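You operate a simulated robot arm through the tools that you are given. There is no shell and no other tool.

The job below is to be done with a simulated two-armed robot. You get a single attempt, and the scene is never put back.

Task
Pick up the red fill nozzle with one hand, pass it to the other hand and put it on the top of the green bench.

Only the result counts: the job must be done as asked and must still hold three seconds after the hand-in. Knocking over, shifting, dropping, spilling or breaking anything else fails it.

Robot
Two 7-joint arms with two-finger parallel grippers on one trunk, on a base that moves. Base frame: it is fixed to the floor where the robot stands at the start and does not move with it; the origin is under the middle of the robot, x ahead of it, y to its left, z up; the surface under the hand at the start is at about z = 880. Readings come in mm, degrees, newtons and seconds.
The left shoulder is at the start at [50, 168, 1107], the right one opposite. With the tool pointing down near the work surface each hand reaches from about 200 to 660 mm from the robot's upright axis, wherever it stands, measured 20 degrees to its own side. Places, roughly: top of the green bench [800, 3900, 900]. Payload 1.57 kg a hand.
Tool frame (each hand has its own): the origin (TCP) lies between the finger pads and is the grasp point; the fingertips stand 30 mm ahead of it; z points along the fingers, y is the line along which they close. Largest opening 80 mm; finger width 17, thickness 12; the body of the gripper, 40 by 82 mm, starts 80 mm behind the TCP.
Orientation is that of the tool frame in the base frame, as a unit quaternion [w, x, y, z]. With the fingers straight down and closing along the base's y, the tool's x points along the base's -x, its y along +y and its z along -z.

Tools
- The arms move only by the tool apply_moves. It takes "left_series", "right_series" or both (then of equal length, played together; a hand with none holds still); each is a list of rows, each an object of numbers (a shift or turn left out is 0, a gripper value left out holds the last): "gripper": the gripper command, from -1 (shut) to 1 (fully open), values between in proportion; "tx", "ty", "tz": the shift along the tool's x, y, z in units of 25 mm (1.0 is 25 mm); "wx", "wy", "wz": the turn, a rotation vector about the tool's x, y, z in units of 6 degrees (1.0 is 6 degrees). In form: [{"gripper": .., "tx": .., "ty": .., "tz": .., "wx": .., "wy": .., "wz": ..}, ...]. A call has 1 to 20 rows; each row shifts and turns the commanded pose from where the row before left it, along the tool's axes as they then stand. A call with a number of a shift or a turn outside -1 to 1 is refused whole. A row lasts 0.2 s, in which the tool goes at most 50 mm and 8.6 degrees; a call with a longer step from one row to the next is refused whole, and so is a gripper value outside its range. Where a pose cannot be reached the arm comes as near as it can. A force on the tool above 40 N (or 10 N above the force at the start of the call, whichever is more), or a blocked arm, ends the call early, and 0.2 s more pass. The fingers move at their own pace (about 45 mm/s each) and stop on an object; they squeeze with about 40 N. The grip force told is the motor's: it shows also when the fingers shut on nothing. Time passes only in rows, and 0.2 s behind the last, so rows that do not move let the fingers close. The reply holds the time, the measured pose of the TCP, the force on the tool along the base axes, the opening and the grip force, in the units named above and with some noise, with the torque about the TCP (base axes, N m) and any sound that the robot's microphone picked up.
- Cameras (640 x 400 px; columns grow to the right, rows downward): "scene" is now at [123.8, -51.4, 1325.9]; the picture's right is [-0.42, -0.91, 0.00], its down [-0.51, 0.23, -0.83] and it looks along [0.75, -0.35, -0.56] (base axes); focal length 270 px, centre (320, 200). "left" rides on the left gripper at [72, 7, -122] in its tool frame; the picture's right is [-0.09, 1.00, 0.00], its down [-0.84, -0.08, -0.54] and it looks along [-0.54, -0.05, 0.84] (tool axes); focal length 238 px, centre (320, 200). "right" rides on the right gripper at [72, -7, -122] in its tool frame; the picture's right is [0.09, 1.00, 0.00], its down [-0.84, 0.08, -0.54] and it looks along [-0.54, 0.05, 0.84] (tool axes); focal length 238 px, centre (320, 200).
- capture(camera): a new picture of that camera. The clock stands still meanwhile.
- slide_trunk(by): slides the trunk up (or, below 0, down) by that many mm; the arms and the scene camera ride with it, the base frame stays. It gives what a move gives, with no picture.
- roll_base(legs): drives the robot by 1 to 6 legs, each [ahead, left, turn to the left] in mm, mm and degrees, along the robot's own axes; the way and the turn of a leg run together, so that a leg with both is an arc; at most 1500 mm and 180 degrees a leg. The arms and the cameras ride along, it lands a little off, and it stops where it bumps. It gives what a move gives.
- pan_tilt(pan, tilt): turns the head with the scene camera to pan (to the left, within 80 degrees either way) and tilt (down, from -29 to 69), counted from straight ahead of the robot. It gives what a move gives.
- probe_pixels(camera, pixels): there is no depth. For up to 12 entries [column, row, z] of the newest picture of that camera ("zoom" is the newest enlarged one), the place [x, y] in the base frame at which the ray of that pixel passes the height z, good to about 3 mm, but the place of the scene camera against the robot may be out by one fixed shift of up to 18 mm in any direction. The clock stands still meanwhile.
- close_up(camera, box): a new picture of the part [left, top, right, bottom] of that camera's present view, enlarged. The clock stands still meanwhile.
- sign_off(): hands the job in; it is judged then, once.

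Unless the task says otherwise, let go and move clear before handing in.

The tools are called after "Emit:" as a command line: name --argument value ..., lists and objects as JSON in quotes. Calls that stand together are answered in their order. apply_moves: Moves the arms, as the interface text tells. Its arguments: {"type":"object","properties":{"left_series":{"type":"array"},"right_series":{"type":"array"}},"required":[]} The other tools are called the same way: slide_trunk (by) moves the trunk up or down; roll_base (legs) drives the base; pan_tilt (pan, tilt) turns the head that bears the scene camera; capture (camera) takes a picture; probe_pixels (camera, pixels) gives the place at which the rays of pixels pass given heights; close_up (camera, box) takes an enlarged picture of a part of a camera's view; sign_off () hands the job in.

At the start:

```text
t: 0.0
left_position: [409.0, -29.8, 1127.4]
left_tcp_rot: [0.0, 0.0, 1.0, 0.0]
left_wrist_force: [-0.4, -0.3, 0.3]
left_ft_torque: [0.04, -0.03, 0.01]
left_finger_gap: 79.7
left_gripper_force: 0.0
right_position: [328.2, -342.2, 1108.7]
right_tcp_rot: [0.0, 0.001, 1.0, 0.0]
right_wrist_force: [0.6, -0.3, -0.5]
right_ft_torque: [0.01, 0.02, 0.01]
right_finger_gap: 80.0
right_gripper_force: 0.1
trunk travel left (down, up): [-275.0, 168.0]
robot x, y, heading: [1.6, -0.3, -0.0]
head pan, tilt (commanded): [-24.7, 34.1]
```

scene: 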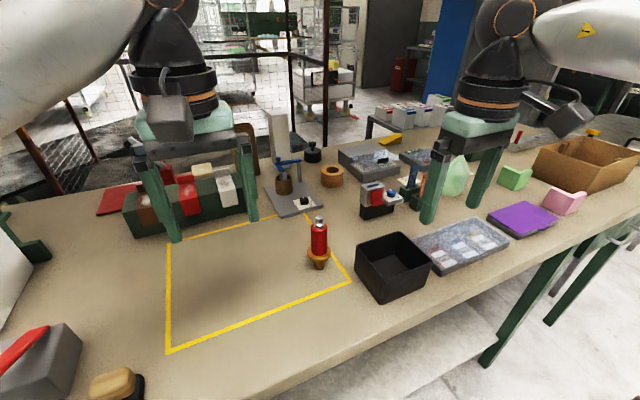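
right: 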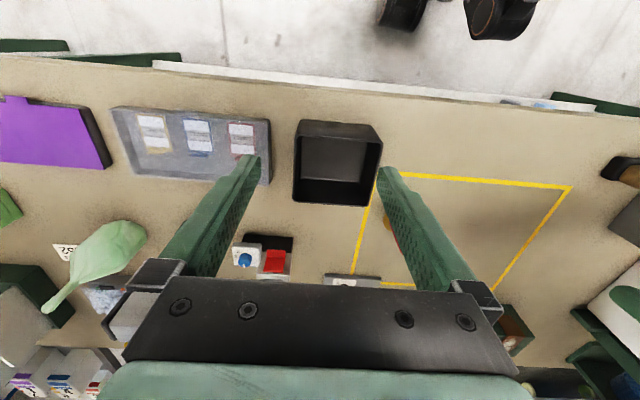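
left: 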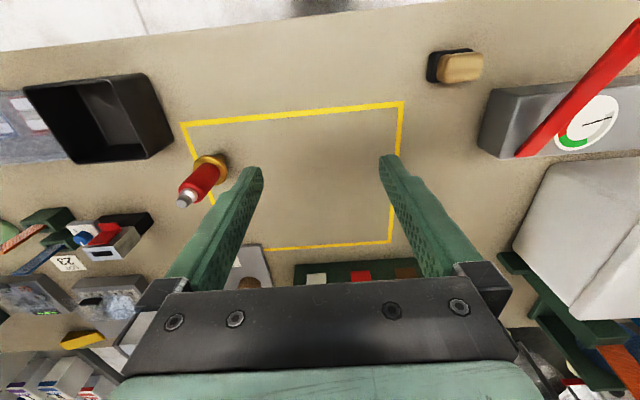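

The scene picture shows a red upright thing with a brass base near pixel (319, 243), which should be the fill nozzle. I'll take a closer look at it with the scene and left cameras before moving.

Emit:
close_up --camera "scene" --box '[240, 180, 400, 280]'

Emit:
close_up --camera "left" --box '[120, 100, 280, 300]'

Emit:
close_up --camera "scene" --box '[100, 100, 420, 300]'

```text
4.00 times, centred on (320, 230) of scene
```

zoom: 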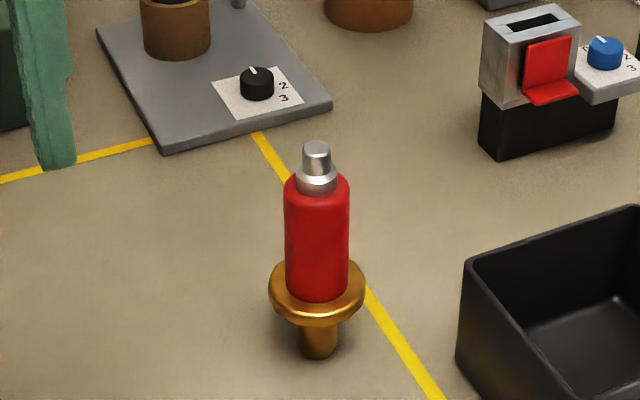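

```text
2.00 times, centred on (200, 200) of left
```

zoom: 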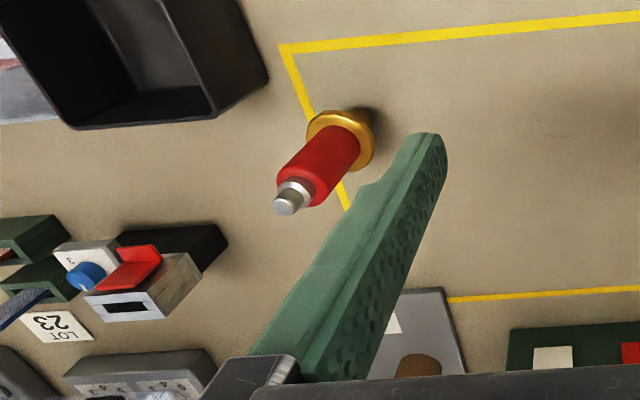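

```text
2.00 times, centred on (260, 200) of scene
```

zoom: 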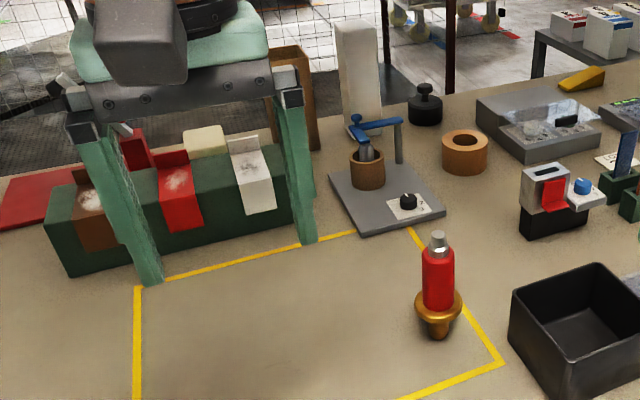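

The nozzle is a red cylinder with a brass flange and narrow stem below and a metal tip on top. It stands upright at the right-hand corner of the yellow square. I'll probe tip, flange and stem in both cameras to triangulate heights and place.

Emit:
probe_pixels --camera "scene" --pixels '[[319.5, 267, 880], [319.5, 254, 900], [319.5, 254, 910], [319, 217.5, 980], [319, 217.5, 1000], [319, 217.5, 1020], [311, 240, 940], [328, 240, 940], [307, 253, 910], [331.5, 253, 910]]'

Emit:
probe_pixels --camera "left" --pixels '[[183.5, 201.5, 980], [183.5, 201.5, 1000], [183.5, 201.5, 1020], [210, 170, 880], [210, 170, 900], [210, 170, 910], [210, 170, 920], [193, 193, 960], [193, 193, 980]]'

```text
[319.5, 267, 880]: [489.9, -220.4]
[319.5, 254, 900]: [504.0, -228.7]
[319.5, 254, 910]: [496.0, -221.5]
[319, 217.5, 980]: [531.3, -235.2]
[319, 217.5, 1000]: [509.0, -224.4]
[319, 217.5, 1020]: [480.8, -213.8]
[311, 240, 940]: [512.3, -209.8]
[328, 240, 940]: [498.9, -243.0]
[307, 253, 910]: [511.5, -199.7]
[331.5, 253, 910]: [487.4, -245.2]
```

```text
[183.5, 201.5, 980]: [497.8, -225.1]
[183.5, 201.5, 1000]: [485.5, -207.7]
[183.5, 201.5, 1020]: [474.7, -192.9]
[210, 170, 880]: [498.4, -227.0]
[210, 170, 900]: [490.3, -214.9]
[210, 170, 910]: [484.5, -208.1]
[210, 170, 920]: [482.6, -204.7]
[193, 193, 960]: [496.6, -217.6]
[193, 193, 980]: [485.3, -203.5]
```

Triangulated, the nozzle stands near (494, -221), with its tip at about z 985 and the flange around 890–905. I'll bring the right hand over it at the present height and move the left hand aside.

Emit:
apply_moves --right_series '[{"gripper": 1, "tx": -0.95, "ty": 0.69}, {"tx": -0.95, "ty": 0.69}, {"tx": -0.95, "ty": 0.69}, {"tx": -0.95, "ty": 0.69}, {"tx": -0.95, "ty": 0.69}, {"tx": -0.95, "ty": 0.69}, {"tx": -0.95, "ty": 0.69}, {}]' --left_series '[{"gripper": 1, "ty": 0.9}, {"ty": 0.9}, {"ty": 0.9}, {"ty": 0.9}, {"ty": 0.9}, {"ty": 0.9}, {"ty": 0.9}, {}]'

Emit:
capture --camera "right"

Emit:
capture --camera "left"

Emit:
capture --camera "scene"

```text
t: 1.8
left_position: [409.1, 128.0, 1127.8]
left_tcp_rot: [0.0, 0.001, 1.0, 0.001]
left_wrist_force: [0.4, -0.5, 0.3]
left_ft_torque: [0.0, -0.01, 0.0]
left_finger_gap: 79.8
left_gripper_force: 0.1
right_position: [496.2, -223.5, 1108.2]
right_tcp_rot: [0.001, 0.003, 1.0, 0.0]
right_wrist_force: [0.2, 0.1, -0.1]
right_ft_torque: [0.0, 0.02, 0.01]
right_finger_gap: 80.0
right_gripper_force: 0.1
trunk travel left (down, up): [-275.0, 168.0]
robot x, y, heading: [1.0, -0.7, 0.3]
head pan, tilt (commanded): [-24.7, 34.1]
```

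```text
taken
```

right: 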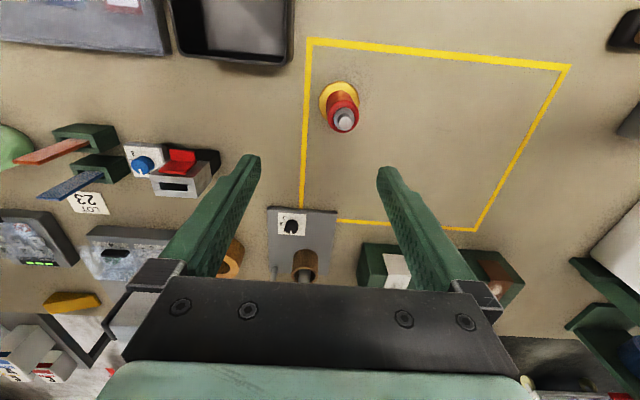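

```text
taken
```

left: 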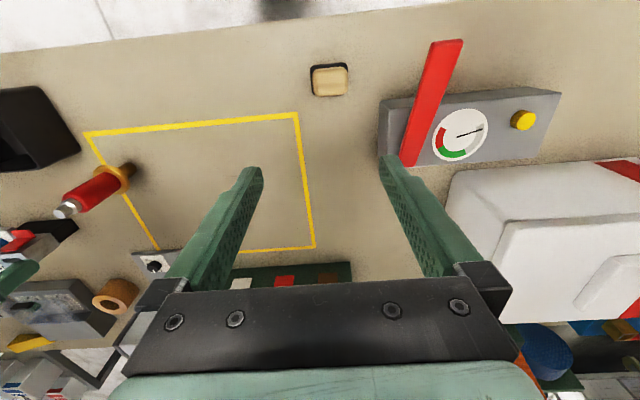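

```text
taken
```

scene: 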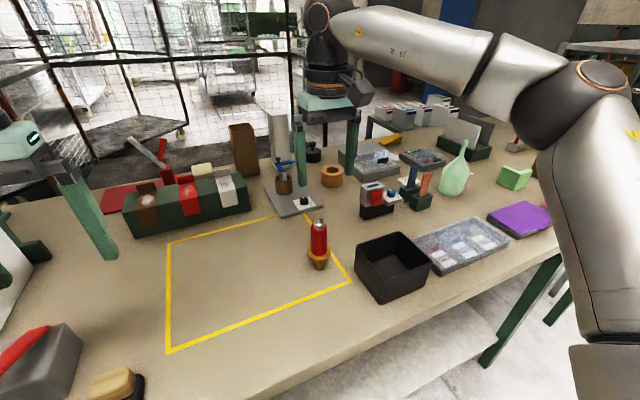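

The right camera now shows the nozzle at about (340, 108), slightly left of the tool. I'll enlarge it and probe tip and flange.

Emit:
close_up --camera "right" --box '[290, 70, 390, 145]'

Emit:
close_up --camera "left" --box '[30, 130, 160, 240]'

Emit:
probe_pixels --camera "right" --pixels '[[344, 116, 970], [344, 116, 985], [344, 116, 1000], [338, 101, 890], [338, 101, 900], [338, 101, 910], [318.5, 101, 900], [358.5, 101, 900]]'

Emit:
probe_pixels --camera "left" --pixels '[[63, 210, 970], [63, 210, 985], [63, 210, 1000], [122, 177, 890], [122, 177, 900], [122, 177, 910]]'

```text
5.33 times, centred on (340, 108) of right
```

zoom: 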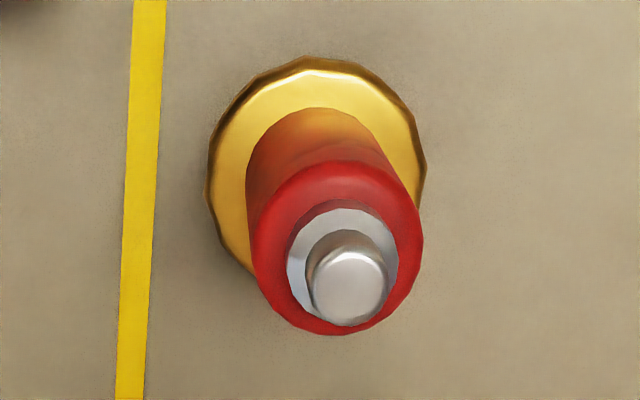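

```text
3.64 times, centred on (95, 185) of left
```

zoom: 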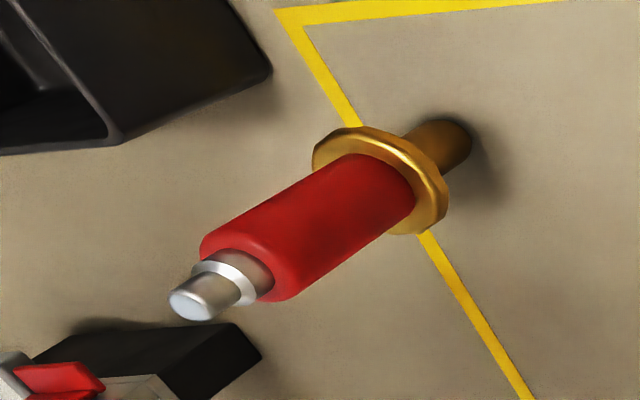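

```text
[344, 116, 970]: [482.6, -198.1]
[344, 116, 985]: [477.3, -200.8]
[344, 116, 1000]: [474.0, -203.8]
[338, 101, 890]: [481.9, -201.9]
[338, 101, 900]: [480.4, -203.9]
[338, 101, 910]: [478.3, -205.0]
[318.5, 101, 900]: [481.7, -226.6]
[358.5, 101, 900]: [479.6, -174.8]
```

```text
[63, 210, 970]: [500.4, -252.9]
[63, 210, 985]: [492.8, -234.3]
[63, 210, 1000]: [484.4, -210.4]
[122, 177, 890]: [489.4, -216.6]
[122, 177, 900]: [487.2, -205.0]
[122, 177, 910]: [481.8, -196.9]
```

Triangulating by hand, the nozzle axis is at about (480, -202). Its stem runs from z 880 to 915, the 51 mm flange is near 920, the red body (33 mm wide) runs 925–990, and the tip ends at about 1012. I'll centre the right hand above it and spin it 90 degrees, so the fingers close along x and the left hand can later come in from the robot side.

Emit:
apply_moves --right_series '[{"gripper": 1, "tx": 0.64, "ty": 0.84}, {"wz": -1}, {"wz": -1}, {"wz": -1}, {"wz": -1}, {"wz": -1}, {"wz": -1}, {"wz": -1}, {"wz": -1}, {"wz": -1}, {"wz": -1}, {"wz": -1}, {"wz": -1}, {"wz": -1}, {"wz": -1}, {"wz": -1}, {}, {}]'

Emit:
capture --camera "right"

Emit:
capture --camera "scene"

```text
t: 5.6
left_position: [409.6, 128.7, 1128.3]
left_tcp_rot: [0.001, 0.0, 1.0, 0.0]
left_wrist_force: [1.0, 0.0, -0.1]
left_ft_torque: [0.01, 0.03, 0.01]
left_finger_gap: 80.1
left_gripper_force: 0.0
right_position: [263.9, -111.8, 1107.3]
right_tcp_rot: [0.0, -0.706, 0.709, 0.0]
right_wrist_force: [-0.4, -0.4, 0.9]
right_ft_torque: [0.01, -0.02, -0.01]
right_finger_gap: 80.0
right_gripper_force: 0.1
right hand out of reach, approached as far as the arm can: row 8, 9, 10, 11, 12, 13, 14, 15, 16
trunk travel left (down, up): [-275.0, 168.0]
robot x, y, heading: [-0.7, -1.7, 0.0]
head pan, tilt (commanded): [-24.7, 34.1]
```

```text
taken
```

right: 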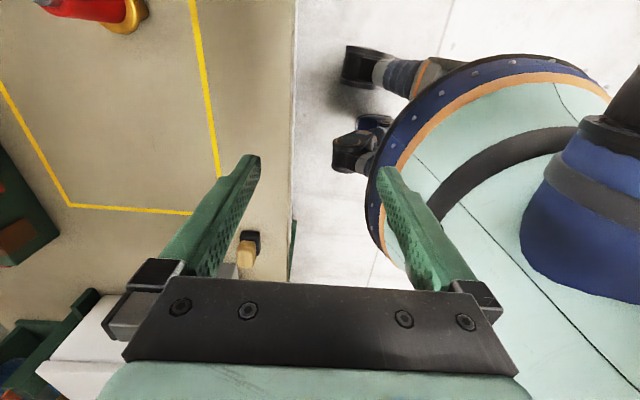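

```text
taken
```

scene: 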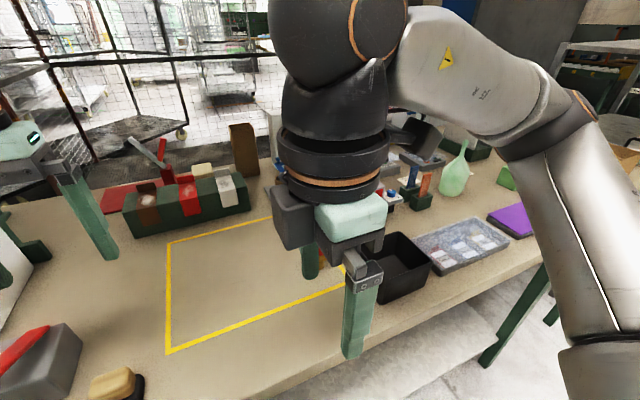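

The -90 degree spin ran the right arm out of reach and pulled the hand back to (264, -112). I'll undo the spin and see where the hand ends up.

Emit:
apply_moves --right_series '[{"wz": 1}, {"wz": 1}, {"wz": 1}, {"wz": 1}, {"wz": 1}, {"wz": 1}, {"wz": 1}, {"wz": 1}, {"wz": 1}, {"wz": 1}, {"wz": 1}, {"wz": 1}, {"wz": 1}, {"wz": 1}, {"wz": 1}, {}, {}]'

```text
t: 9.2
left_position: [408.8, 128.2, 1127.6]
left_tcp_rot: [0.001, 0.0, 1.0, 0.0]
left_wrist_force: [0.1, -0.4, -0.7]
left_ft_torque: [0.0, -0.01, -0.03]
left_finger_gap: 80.1
left_gripper_force: 0.1
right_position: [264.4, -112.7, 1107.9]
right_tcp_rot: [-0.001, 0.001, 1.0, 0.0]
right_wrist_force: [1.0, 0.4, -0.1]
right_ft_torque: [-0.01, 0.01, 0.0]
right_finger_gap: 79.8
right_gripper_force: 0.1
trunk travel left (down, up): [-275.0, 168.0]
robot x, y, heading: [-1.2, -2.9, -0.0]
head pan, tilt (commanded): [-24.7, 34.1]
```

The hand is back to its default orientation at (264, -113). I'll return it above the nozzle and then try the opposite spin in part.

Emit:
apply_moves --right_series '[{"tx": -0.96, "ty": -0.396}, {"tx": -0.96, "ty": -0.396}, {"tx": -0.96, "ty": -0.396}, {"tx": -0.96, "ty": -0.396}, {"tx": -0.96, "ty": -0.396}, {"tx": -0.96, "ty": -0.396}, {"tx": -0.96, "ty": -0.396}, {"tx": -0.96, "ty": -0.396}, {"tx": -0.96, "ty": -0.396}, {}]'

Emit:
apply_moves --right_series '[{"wz": 1}, {"wz": 1}, {"wz": 1}, {"wz": 1}, {"wz": 1}, {"wz": 1}, {"wz": 1}, {"wz": 1}, {}]'

```text
t: 11.4
left_position: [408.8, 128.3, 1127.7]
left_tcp_rot: [0.0, -0.001, 1.0, -0.001]
left_wrist_force: [0.2, 0.1, 0.5]
left_ft_torque: [0.02, -0.02, 0.02]
left_finger_gap: 80.0
left_gripper_force: 0.1
right_position: [479.4, -201.3, 1106.7]
right_tcp_rot: [0.0, 0.001, 1.0, 0.0]
right_wrist_force: [1.6, -0.5, 0.5]
right_ft_torque: [0.01, 0.0, 0.05]
right_finger_gap: 80.1
right_gripper_force: 0.0
trunk travel left (down, up): [-275.0, 168.0]
robot x, y, heading: [-1.6, -0.8, 0.2]
head pan, tilt (commanded): [-24.7, 34.1]
```

```text
t: 13.4
left_position: [410.2, 129.7, 1127.9]
left_tcp_rot: [-0.001, 0.0, 1.0, -0.001]
left_wrist_force: [0.3, -0.2, -0.6]
left_ft_torque: [0.01, 0.01, 0.0]
left_finger_gap: 80.0
left_gripper_force: 0.0
right_position: [479.9, -201.6, 1108.5]
right_tcp_rot: [0.0, 0.408, 0.913, 0.0]
right_wrist_force: [-0.2, 0.4, -0.5]
right_ft_torque: [-0.02, -0.03, -0.04]
right_finger_gap: 80.3
right_gripper_force: 0.0
trunk travel left (down, up): [-275.0, 168.0]
robot x, y, heading: [-0.9, 1.4, -0.0]
head pan, tilt (commanded): [-24.7, 34.1]
```

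A spin of +48 degrees works with no reach warning. I'll continue to +90 and look again.

Emit:
apply_moves --right_series '[{"wz": 1}, {"wz": 1}, {"wz": 1}, {"wz": 1}, {"wz": 1}, {"wz": 1}, {"wz": 1}, {}]'

Emit:
capture --camera "right"

Emit:
capture --camera "scene"

```text
t: 15.2
left_position: [409.3, 129.4, 1127.5]
left_tcp_rot: [0.0, -0.001, 1.0, 0.0]
left_wrist_force: [-0.1, -0.2, 0.3]
left_ft_torque: [0.01, -0.02, -0.01]
left_finger_gap: 80.3
left_gripper_force: 0.1
right_position: [479.0, -201.0, 1107.4]
right_tcp_rot: [0.001, 0.708, 0.707, 0.0]
right_wrist_force: [-0.4, 0.0, -0.7]
right_ft_torque: [0.02, -0.01, -0.02]
right_finger_gap: 79.7
right_gripper_force: 0.0
trunk travel left (down, up): [-275.0, 168.0]
robot x, y, heading: [2.2, -1.0, -0.0]
head pan, tilt (commanded): [-24.7, 34.1]
```

```text
taken
```

right: 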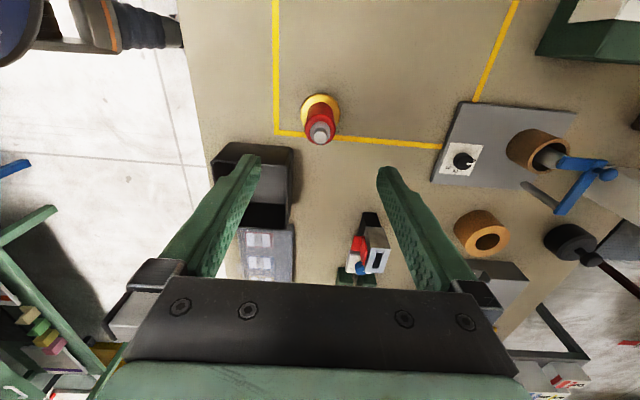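

```text
taken
```

scene: 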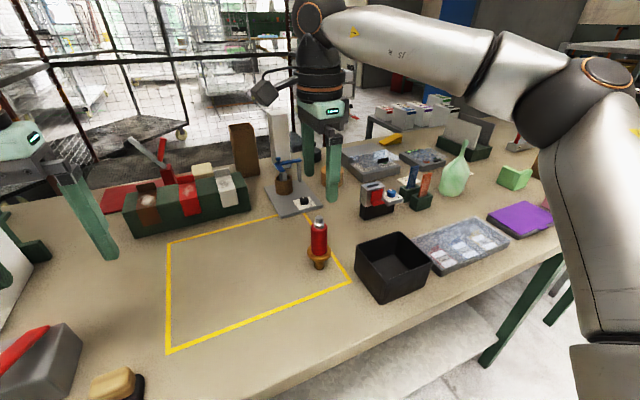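

The +90 spin holds at (479, -201), and the nozzle shows straight ahead at (320, 120) between the fingers. I'll enlarge it and probe from this second viewpoint.

Emit:
close_up --camera "right" --box '[280, 80, 360, 160]'

Emit:
probe_pixels --camera "right" --pixels '[[321, 133, 1000], [321, 133, 1012], [320, 106, 910], [320, 106, 921], [300, 106, 921], [340, 106, 921]]'

```text
5.00 times, centred on (320, 120) of right
```

zoom: 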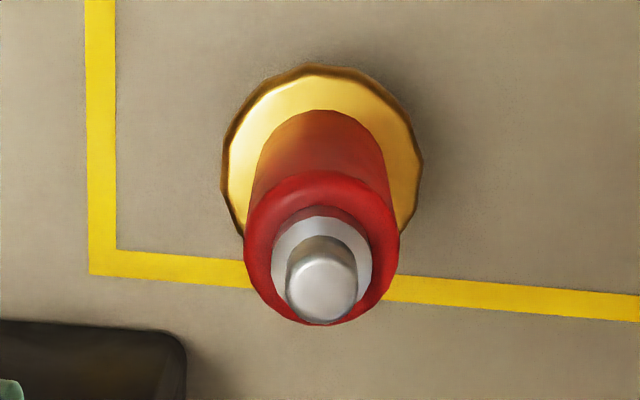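

```text
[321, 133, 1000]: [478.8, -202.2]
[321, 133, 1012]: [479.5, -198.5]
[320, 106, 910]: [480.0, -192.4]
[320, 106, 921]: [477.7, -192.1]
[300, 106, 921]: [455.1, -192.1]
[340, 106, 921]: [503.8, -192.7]
```

The corrected centres, flange at (320.4, 113) and tip at (320.2, 137), put the axis at (478.5, -200), within 2 mm of the tool. I'll go straight down to TCP z of about 972, which leaves the fingertips around 942, above the flange.

Emit:
apply_moves --right_series '[{"gripper": 1, "tz": 0.9}, {"tz": 0.9}, {"tz": 0.9}, {"tz": 0.9}, {"tz": 0.9}, {"tz": 0.9}, {}]'

Emit:
capture --camera "right"

Emit:
close_up --camera "scene" --box '[240, 150, 400, 290]'

Emit:
capture --camera "left"

```text
t: 16.8
left_position: [409.0, 128.9, 1128.3]
left_tcp_rot: [-0.001, 0.0, 1.0, 0.001]
left_wrist_force: [-0.5, 0.8, 0.1]
left_ft_torque: [-0.01, -0.04, 0.0]
left_finger_gap: 80.1
left_gripper_force: 0.0
right_position: [478.8, -201.2, 972.1]
right_tcp_rot: [0.0, 0.708, 0.706, 0.0]
right_wrist_force: [-0.1, -1.0, -0.1]
right_ft_torque: [-0.04, -0.02, 0.03]
right_finger_gap: 79.8
right_gripper_force: 0.1
trunk travel left (down, up): [-275.0, 168.0]
robot x, y, heading: [-2.4, -1.5, 0.2]
head pan, tilt (commanded): [-24.7, 34.1]
```

```text
taken
```

right: 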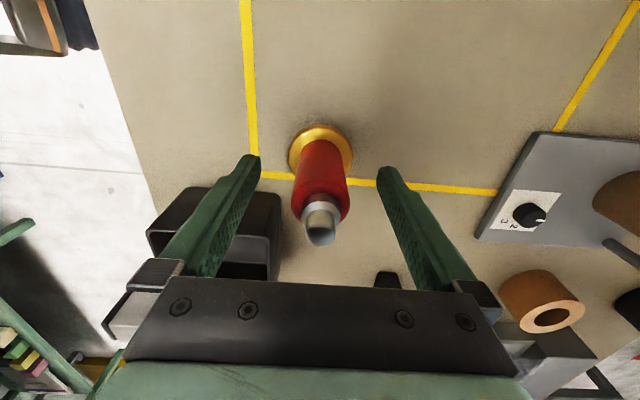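

```text
2.86 times, centred on (320, 220) of scene
```

zoom: 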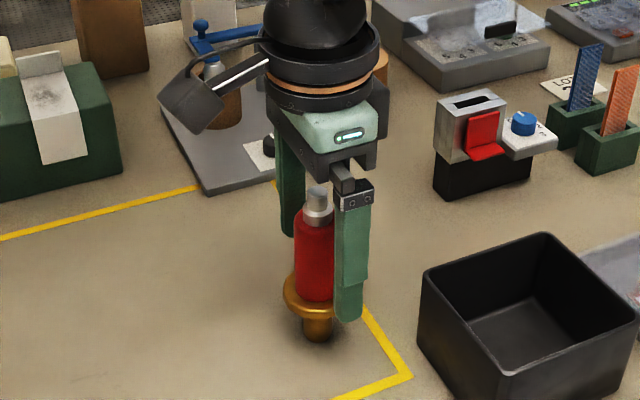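

```text
taken
```

left: 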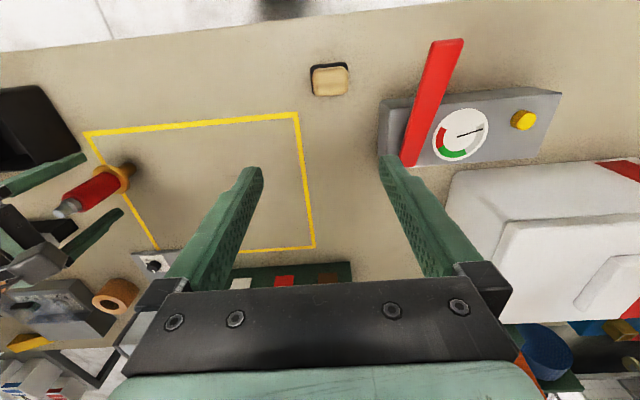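

The nozzle now stands between the open right fingers. I'll enlarge the left view to check fingertip height against the flange before closing.

Emit:
close_up --camera "left" --box '[0, 120, 160, 260]'

Emit:
close_up --camera "right" --box '[240, 100, 400, 260]'

```text
2.86 times, centred on (80, 190) of left
```

zoom: 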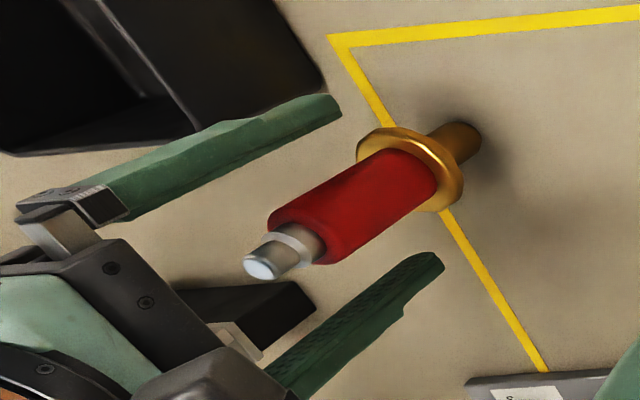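

```text
2.50 times, centred on (320, 180) of right
```

zoom: 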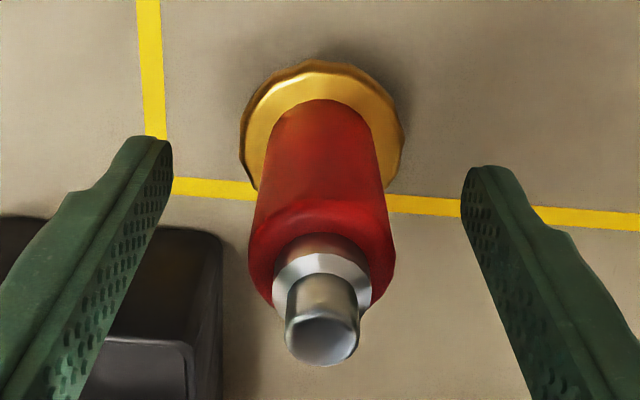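

The fingertips sit at about z 941, a clear gap above the flange, and the nozzle is centred. I'll close the right gripper.

Emit:
apply_moves --right_series '[{"gripper": -1}, {"gripper": -1}, {"gripper": -1}, {"gripper": -1}, {"gripper": -1}, {"gripper": -1}]'

Emit:
capture --camera "right"

```text
t: 18.2
left_position: [409.2, 128.1, 1128.1]
left_tcp_rot: [0.0, 0.0, 1.0, 0.0]
left_wrist_force: [0.3, -0.1, 0.0]
left_ft_torque: [0.02, -0.02, 0.02]
left_finger_gap: 79.9
left_gripper_force: 0.1
right_position: [479.0, -201.9, 973.1]
right_tcp_rot: [0.0, 0.708, 0.706, 0.0]
right_wrist_force: [0.3, 0.2, 0.1]
right_ft_torque: [-0.03, -0.01, 0.0]
right_finger_gap: 31.3
right_gripper_force: 39.9
trunk travel left (down, up): [-275.0, 168.0]
robot x, y, heading: [-1.2, -2.8, 0.0]
head pan, tilt (commanded): [-24.7, 34.1]
```

```text
taken
```

right: 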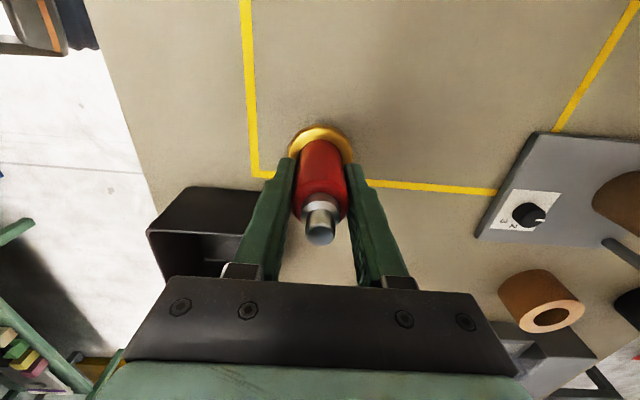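

The fingers stopped at 31.3 mm with a 40 N grip, so the red body is held. I'll lift a little first and check the weight.

Emit:
apply_moves --right_series '[{"gripper": -1, "tz": -0.3}, {"tz": -0.5}, {"tz": -0.8}, {}]'

Emit:
capture --camera "right"

Emit:
close_up --camera "scene" --box '[240, 150, 400, 290]'

```text
t: 19.2
left_position: [409.5, 127.8, 1127.7]
left_tcp_rot: [0.001, 0.0, 1.0, 0.0]
left_wrist_force: [-1.3, -0.4, -0.4]
left_ft_torque: [0.01, -0.02, -0.02]
left_finger_gap: 80.0
left_gripper_force: 0.0
right_position: [481.5, -202.0, 1012.4]
right_tcp_rot: [-0.001, 0.708, 0.707, 0.0]
right_wrist_force: [-0.5, 0.3, -3.0]
right_ft_torque: [-0.01, 0.02, -0.03]
right_finger_gap: 31.2
right_gripper_force: 39.7
trunk travel left (down, up): [-275.0, 168.0]
robot x, y, heading: [0.2, 1.7, 0.1]
head pan, tilt (commanded): [-24.7, 34.1]
```

```text
taken
```

right: 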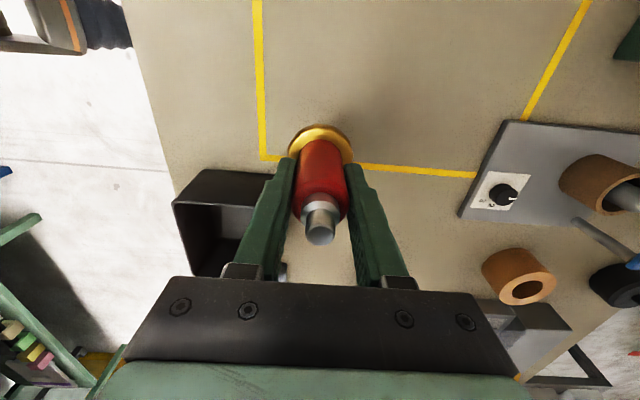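

```text
2.86 times, centred on (320, 220) of scene
```

zoom: 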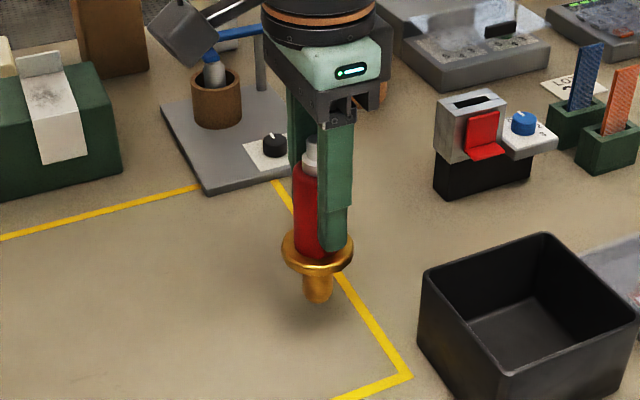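

The nozzle is lifted cleanly, about 3 N in weight, with no slip: the gap stays at 31.2 mm. I'll raise it to about z 1100, bring it towards the middle, and move the left hand outward to keep clear.

Emit:
apply_moves --right_series '[{"gripper": -1, "tz": -0.88}, {"tz": -0.88}, {"tz": -0.88}, {"tz": -0.88}, {"tx": 0.9}, {"tx": 0.9}, {"tx": 0.9}, {"tx": 0.9}, {"tx": 0.9}, {}]' --left_series '[{"gripper": 1, "ty": 0.8}, {"ty": 0.8}, {"ty": 0.8}, {}, {}, {}, {}, {}, {}, {}]'

Emit:
capture --camera "scene"

Emit:
capture --camera "left"

```text
t: 21.4
left_position: [410.1, 190.1, 1128.1]
left_tcp_rot: [0.0, 0.001, 1.0, -0.001]
left_wrist_force: [-0.2, -0.5, 0.1]
left_ft_torque: [-0.02, -0.04, 0.0]
left_finger_gap: 79.9
left_gripper_force: 0.0
right_position: [476.1, -189.3, 1099.1]
right_tcp_rot: [0.001, 0.708, 0.707, 0.001]
right_wrist_force: [0.1, -0.1, -2.8]
right_ft_torque: [-0.01, 0.02, -0.02]
right_finger_gap: 31.0
right_gripper_force: 39.9
right hand out of reach, approached as far as the arm can: row 5, 6, 7, 8, 9
trunk travel left (down, up): [-275.0, 168.0]
robot x, y, heading: [-0.2, 0.9, -0.2]
head pan, tilt (commanded): [-24.7, 34.1]
```

```text
taken
```

scene: 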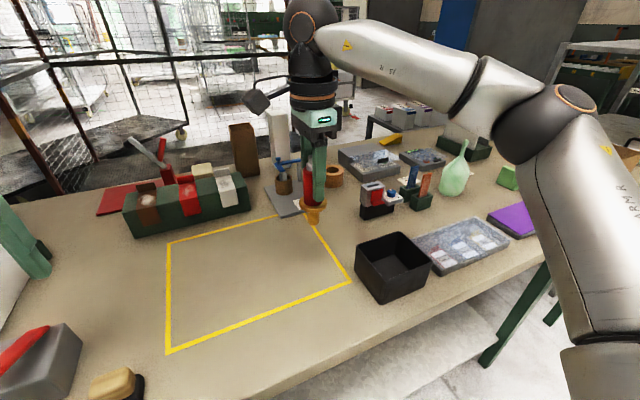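

```text
taken
```

left: 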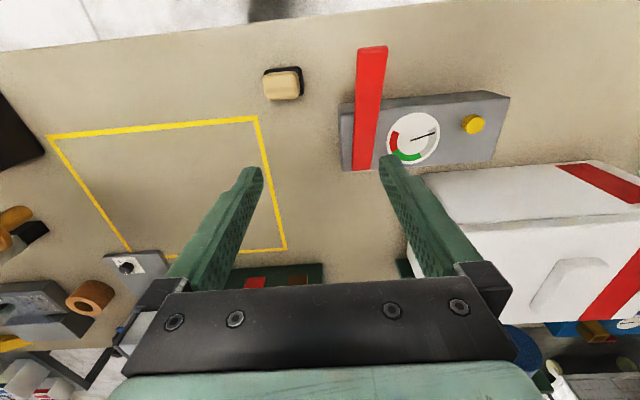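

With the hand spun +90 the right arm can't come further left than y = -189, because its spin range is limited there. I'll turn it back by 120 degrees, to 30 degrees past its default. Then it can cross to the middle, and the left hand can come in from the left-back at right angles to its finger line.

Emit:
apply_moves --right_series '[{"gripper": -1, "wz": -1}, {"wz": -1}, {"wz": -1}, {"wz": -1}, {"wz": -1}, {"wz": -1}, {"wz": -1}, {"wz": -1}, {"wz": -1}, {"wz": -1}, {"wz": -1}, {"wz": -1}, {"wz": -1}, {"wz": -1}, {"wz": -1}, {"wz": -1}, {"wz": -1}, {"wz": -1}, {"wz": -1}, {"wz": -1}]'

Emit:
capture --camera "scene"

```text
t: 25.6
left_position: [408.9, 189.0, 1127.8]
left_tcp_rot: [0.0, 0.0, 1.0, 0.0]
left_wrist_force: [0.2, -0.3, 0.3]
left_ft_torque: [-0.03, 0.01, 0.0]
left_finger_gap: 80.0
left_gripper_force: 0.0
right_position: [475.6, -188.4, 1096.5]
right_tcp_rot: [0.0, -0.259, 0.966, -0.001]
right_wrist_force: [-0.8, -0.3, -2.6]
right_ft_torque: [0.01, -0.01, -0.01]
right_finger_gap: 30.9
right_gripper_force: 40.2
trunk travel left (down, up): [-275.0, 168.0]
robot x, y, heading: [-2.3, 3.3, -0.2]
head pan, tilt (commanded): [-24.7, 34.1]
```

```text
taken
```

scene: 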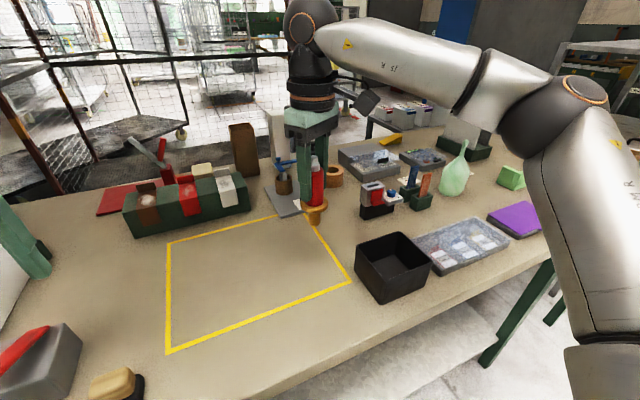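

The right hand turned to the wanted angle and still holds (30.9 mm gap, 40 N). I'll carry the nozzle to about (450, -90) while the left hand spins 60 degrees and tilts 45 degrees, so it points right-forward and down.

Emit:
apply_moves --right_series '[{"gripper": -1, "tx": -0.265, "ty": 0.979}, {"tx": -0.265, "ty": 0.979}, {"tx": -0.265, "ty": 0.979}, {"tx": -0.265, "ty": 0.979}, {}, {}, {}, {}, {}, {}, {}, {}, {}, {}, {}, {}, {}, {}, {}]' --left_series '[{"gripper": 1, "wz": 1}, {"wz": 1}, {"wz": 1}, {"wz": 1}, {"wz": 1}, {"wz": 1}, {"wz": 1}, {"wz": 1}, {"wz": 1}, {"wz": 1}, {"wy": -0.9375}, {"wy": -0.9375}, {"wy": -0.9375}, {"wy": -0.9375}, {"wy": -0.9375}, {"wy": -0.9375}, {"wy": -0.9375}, {"wy": -0.9375}, {}]'

Emit:
capture --camera "scene"

Emit:
capture --camera "left"

```text
t: 29.6
left_position: [409.7, 190.3, 1127.8]
left_tcp_rot: [0.331, 0.462, 0.8, -0.192]
left_wrist_force: [-1.6, -0.2, -0.5]
left_ft_torque: [0.03, 0.01, 0.01]
left_finger_gap: 80.0
left_gripper_force: 0.1
right_position: [466.3, -179.0, 1096.8]
right_tcp_rot: [0.0, -0.258, 0.966, 0.001]
right_wrist_force: [0.6, -0.5, -3.3]
right_ft_torque: [0.0, 0.01, 0.0]
right_finger_gap: 31.4
right_gripper_force: 39.9
right hand out of reach, approached as far as the arm can: row 1, 2, 3, 4
trunk travel left (down, up): [-275.0, 168.0]
robot x, y, heading: [0.0, 1.5, -0.1]
head pan, tilt (commanded): [-24.7, 34.1]
```

```text
taken
```

scene: 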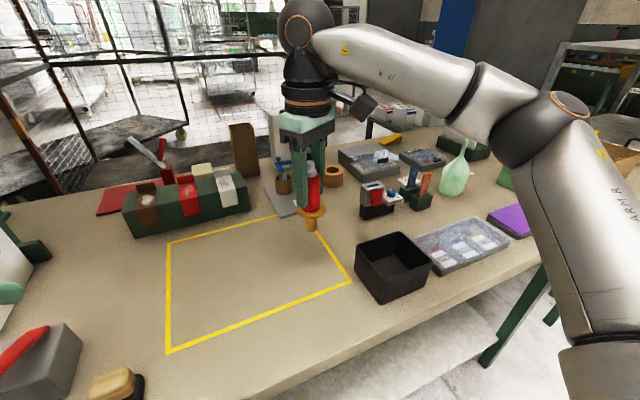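

```text
taken
```

left: 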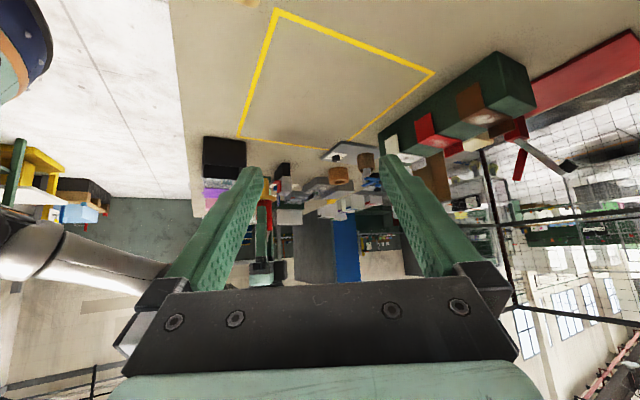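

The left hand took its pose, pointing right-forward and 45 degrees down. The right hand stopped at (466, -179), again short of the middle. I'll turn it back to the default spin and test whether it can move left from there.

Emit:
apply_moves --right_series '[{"gripper": -1, "wz": 1}, {"wz": 1}, {"wz": 1}, {"wz": 1}, {"wz": 1}, {"ty": 0.8}, {"ty": 0.8}, {"ty": 0.8}, {}]'

```text
t: 31.6
left_position: [409.7, 189.0, 1126.6]
left_tcp_rot: [0.331, 0.463, 0.8, -0.192]
left_wrist_force: [0.4, -0.4, 0.8]
left_ft_torque: [0.0, -0.01, -0.05]
left_finger_gap: 80.0
left_gripper_force: 0.1
right_position: [460.2, -172.8, 1092.2]
right_tcp_rot: [0.0, 0.001, 1.0, 0.0]
right_wrist_force: [0.3, -0.5, -2.7]
right_ft_torque: [0.0, 0.0, -0.02]
right_finger_gap: 30.8
right_gripper_force: 40.7
right hand out of reach, approached as far as the arm can: row 6, 7, 8
trunk travel left (down, up): [-275.0, 168.0]
robot x, y, heading: [-2.1, 0.5, -0.1]
head pan, tilt (commanded): [-24.7, 34.1]
```

The right arm slides along a reach limit near y = -175 whatever its spin, but the left arm reaches across well. So I'll hold the nozzle with the right hand at about (470, -195), turned to -30 again, and bring the left hand over in steps.

Emit:
apply_moves --right_series '[{"gripper": -1, "wz": -1}, {"wz": -1}, {"wz": -1}, {"wz": -1}, {"wz": -1}, {"tx": 0.09, "ty": -0.96}, {}]' --left_series '[{"gripper": 1, "tx": -0.89, "ty": -0.559, "tz": 0.704}, {"tx": -0.89, "ty": -0.559, "tz": 0.704}, {"tx": -0.89, "ty": -0.559, "tz": 0.704}, {"tx": -0.89, "ty": -0.559, "tz": 0.704}, {"tx": -0.89, "ty": -0.559, "tz": 0.704}, {"tx": -0.89, "ty": -0.559, "tz": 0.704}, {}]'

Emit:
capture --camera "left"

Emit:
capture --camera "scene"

```text
t: 33.2
left_position: [421.5, 0.8, 1147.1]
left_tcp_rot: [0.332, 0.461, 0.801, -0.191]
left_wrist_force: [-0.2, 0.1, -0.7]
left_ft_torque: [-0.05, -0.05, 0.01]
left_finger_gap: 80.1
left_gripper_force: 0.2
right_position: [470.7, -194.5, 1092.9]
right_tcp_rot: [-0.001, -0.258, 0.966, 0.0]
right_wrist_force: [0.2, -0.5, -2.8]
right_ft_torque: [0.03, 0.01, 0.0]
right_finger_gap: 31.4
right_gripper_force: 40.2
trunk travel left (down, up): [-275.0, 168.0]
robot x, y, heading: [0.1, -2.5, 0.1]
head pan, tilt (commanded): [-24.7, 34.1]
```

```text
taken
```

left: 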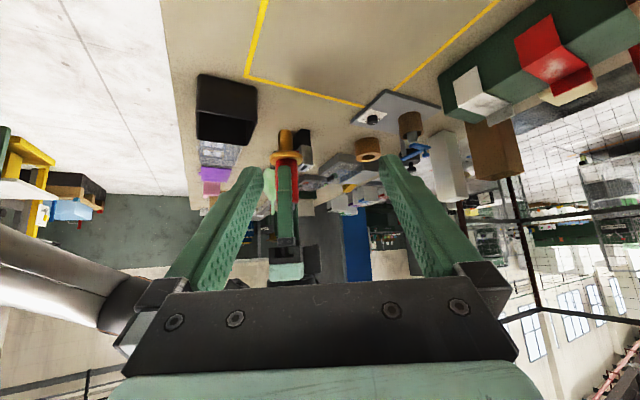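

```text
taken
```

scene: 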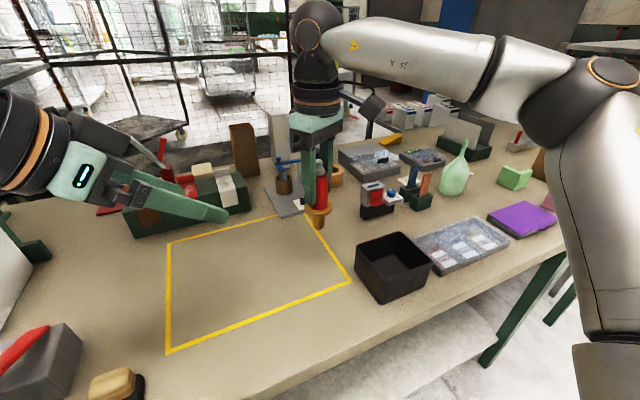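

The left camera shows the nozzle at about (286, 155), with the right finger facing it squarely as planned. I'll move the left hand on to a pre-grasp point about 110 mm back along its approach line.

Emit:
apply_moves --left_series '[{"gripper": 1, "tx": -0.868, "ty": -0.551, "tz": 0.712}, {"tx": -0.868, "ty": -0.551, "tz": 0.712}, {"tx": -0.868, "ty": -0.551, "tz": 0.712}, {"tx": -0.868, "ty": -0.551, "tz": 0.712}, {}]'

Emit:
capture --camera "left"

Emit:
capture --camera "scene"

Emit:
capture --camera "right"

```text
t: 34.4
left_position: [430.4, -123.9, 1157.9]
left_tcp_rot: [0.331, 0.461, 0.801, -0.191]
left_wrist_force: [-0.4, -0.2, 0.4]
left_ft_torque: [0.03, 0.0, -0.01]
left_finger_gap: 80.1
left_gripper_force: 0.0
right_position: [470.1, -194.5, 1091.8]
right_tcp_rot: [0.0, -0.258, 0.966, 0.0]
right_wrist_force: [-1.0, 0.3, -2.3]
right_ft_torque: [-0.01, -0.01, 0.0]
right_finger_gap: 30.7
right_gripper_force: 39.8
trunk travel left (down, up): [-275.0, 168.0]
robot x, y, heading: [-0.3, -1.0, -0.2]
head pan, tilt (commanded): [-24.7, 34.1]
```

```text
taken
```

left: 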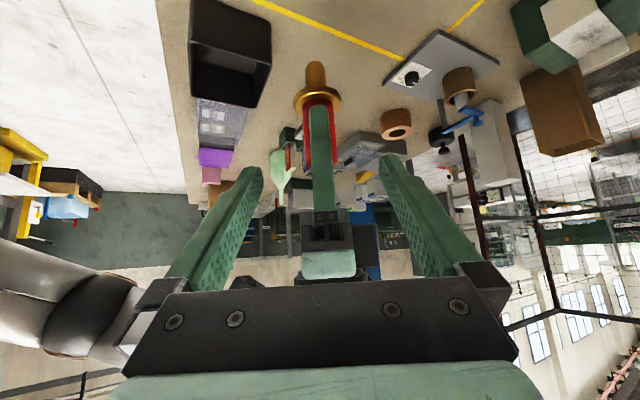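

```text
taken
```

scene: 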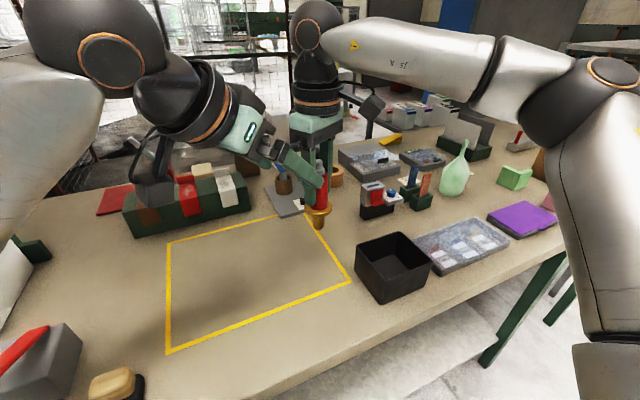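

```text
taken
```

right: 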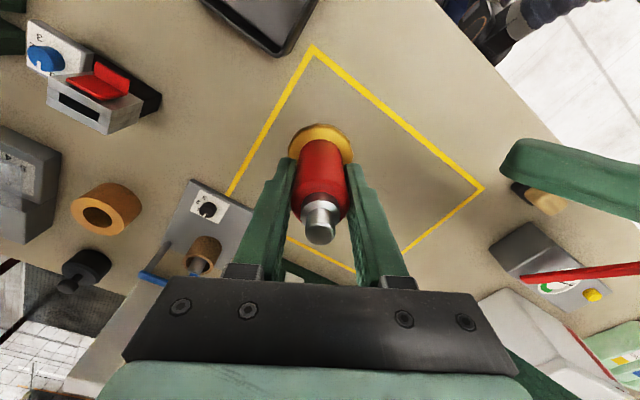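

The nozzle sits centred between the open left fingers: the flange is at (317, 97) and the right finger lies along column 318. I'll enlarge this view to fix the flange height before the final approach.

Emit:
close_up --camera "left" --box '[240, 50, 400, 250]'

Emit:
close_up --camera "scene" --box '[220, 100, 400, 260]'

```text
2.00 times, centred on (320, 150) of left
```

zoom: 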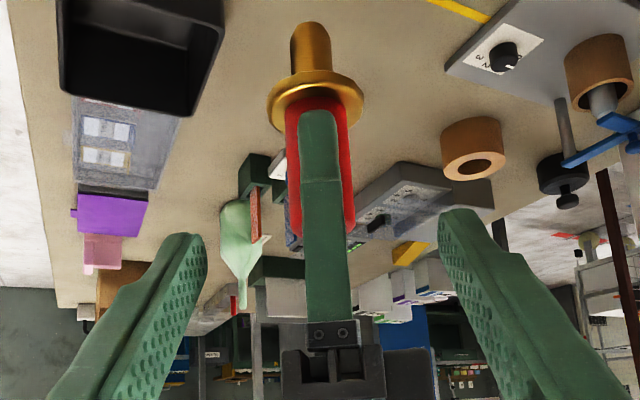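

```text
2.50 times, centred on (310, 180) of scene
```

zoom: 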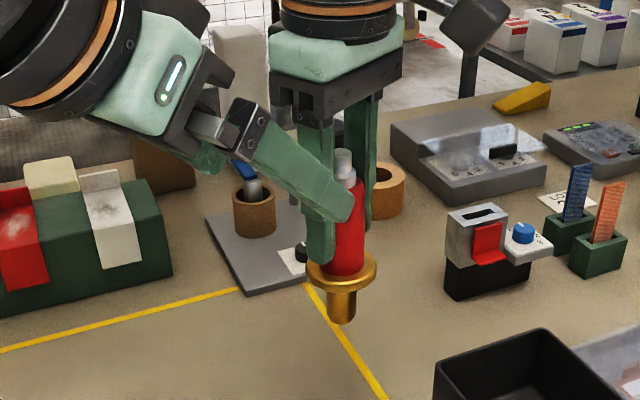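

The flange top works out at about z 1043, which is 48 mm below the right TCP, as expected. The left line is aligned within 2 mm, so I'll advance most of the way and look again.

Emit:
apply_moves --left_series '[{"gripper": 1, "tz": 0.8, "tx": 0.03, "ty": -0.02}, {"tz": 0.8, "tx": 0.03, "ty": -0.02}, {"tz": 0.8}, {"tz": 0.8}, {}]'

Emit:
capture --camera "left"

Emit:
close_up --camera "scene" --box '[220, 100, 400, 260]'

Emit:
capture --camera "right"

```text
t: 35.6
left_position: [455.1, -172.2, 1100.9]
left_tcp_rot: [0.331, 0.462, 0.801, -0.191]
left_wrist_force: [0.5, 0.4, 0.3]
left_ft_torque: [0.01, -0.01, 0.0]
left_finger_gap: 79.9
left_gripper_force: 0.3
right_position: [471.3, -194.1, 1092.0]
right_tcp_rot: [0.0, -0.258, 0.966, 0.0]
right_wrist_force: [0.9, -0.7, -2.4]
right_ft_torque: [-0.02, -0.01, -0.03]
right_finger_gap: 31.1
right_gripper_force: 40.2
trunk travel left (down, up): [-275.0, 168.0]
robot x, y, heading: [-4.5, 0.0, -0.0]
head pan, tilt (commanded): [-24.7, 34.1]
```

```text
taken
```

left: 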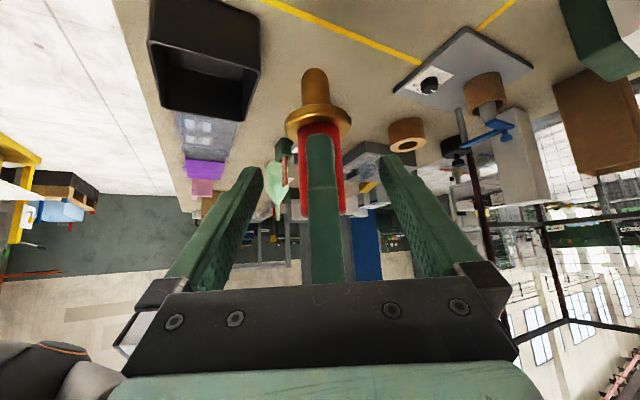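

```text
2.50 times, centred on (310, 180) of scene
```

zoom: 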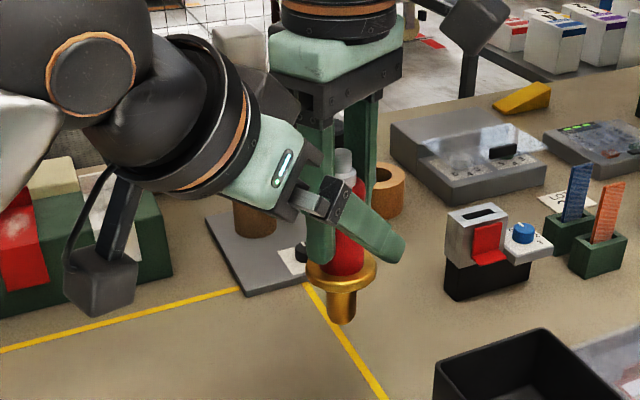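

```text
taken
```

right: 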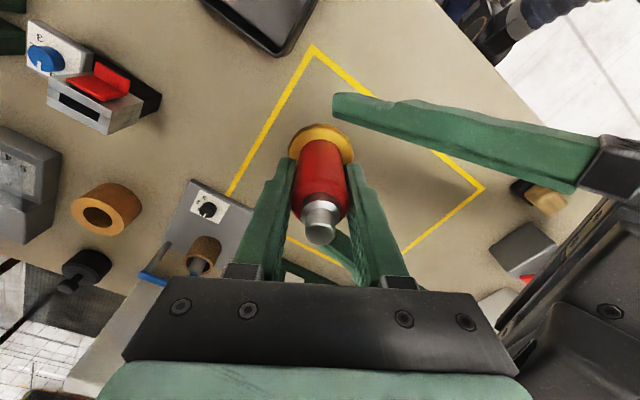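

The left fingers now straddle the nozzle, with the red body at columns 300–345 and no contact forces. About 31 mm remains along the approach line, so I'll finish it and then close the left gripper.

Emit:
apply_moves --left_series '[{"gripper": 1, "tz": 0.63, "ty": 0.04}, {"tz": 0.63, "ty": 0.04}, {}]'

Emit:
capture --camera "left"

Emit:
close_up --camera "scene" --box '[220, 100, 400, 260]'

Emit:
capture --camera "right"

```text
t: 36.4
left_position: [469.6, -190.8, 1077.8]
left_tcp_rot: [0.331, 0.462, 0.8, -0.191]
left_wrist_force: [-2.4, 3.2, -1.3]
left_ft_torque: [-0.28, -0.26, 0.0]
left_finger_gap: 79.9
left_gripper_force: 0.1
right_position: [471.4, -194.4, 1093.1]
right_tcp_rot: [0.0, -0.258, 0.966, 0.0]
right_wrist_force: [2.5, -1.9, -2.4]
right_ft_torque: [0.27, 0.27, 0.05]
right_finger_gap: 31.5
right_gripper_force: 39.8
trunk travel left (down, up): [-275.0, 168.0]
robot x, y, heading: [1.7, -0.5, 0.0]
head pan, tilt (commanded): [-24.7, 34.1]
```

```text
taken
```

left: 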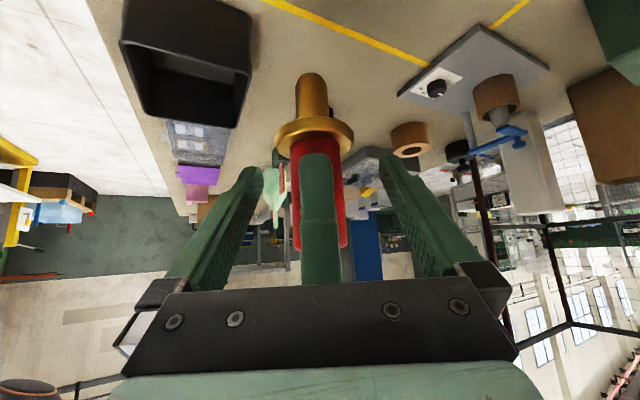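

```text
2.50 times, centred on (310, 180) of scene
```

zoom: 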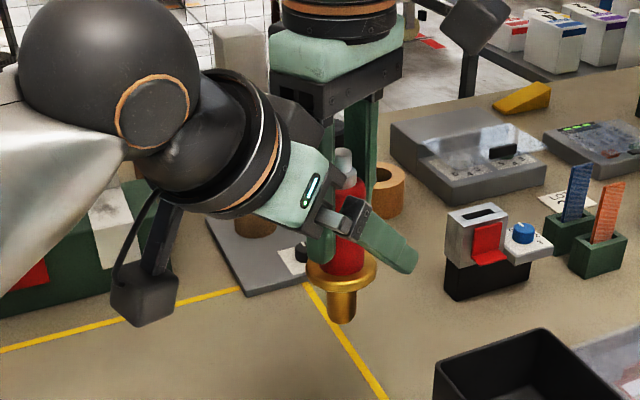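

```text
taken
```

right: 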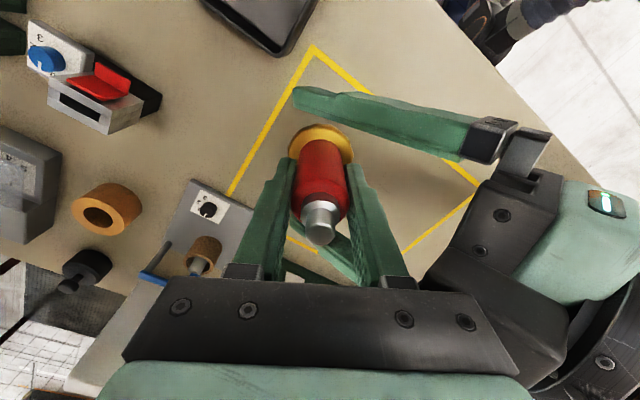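

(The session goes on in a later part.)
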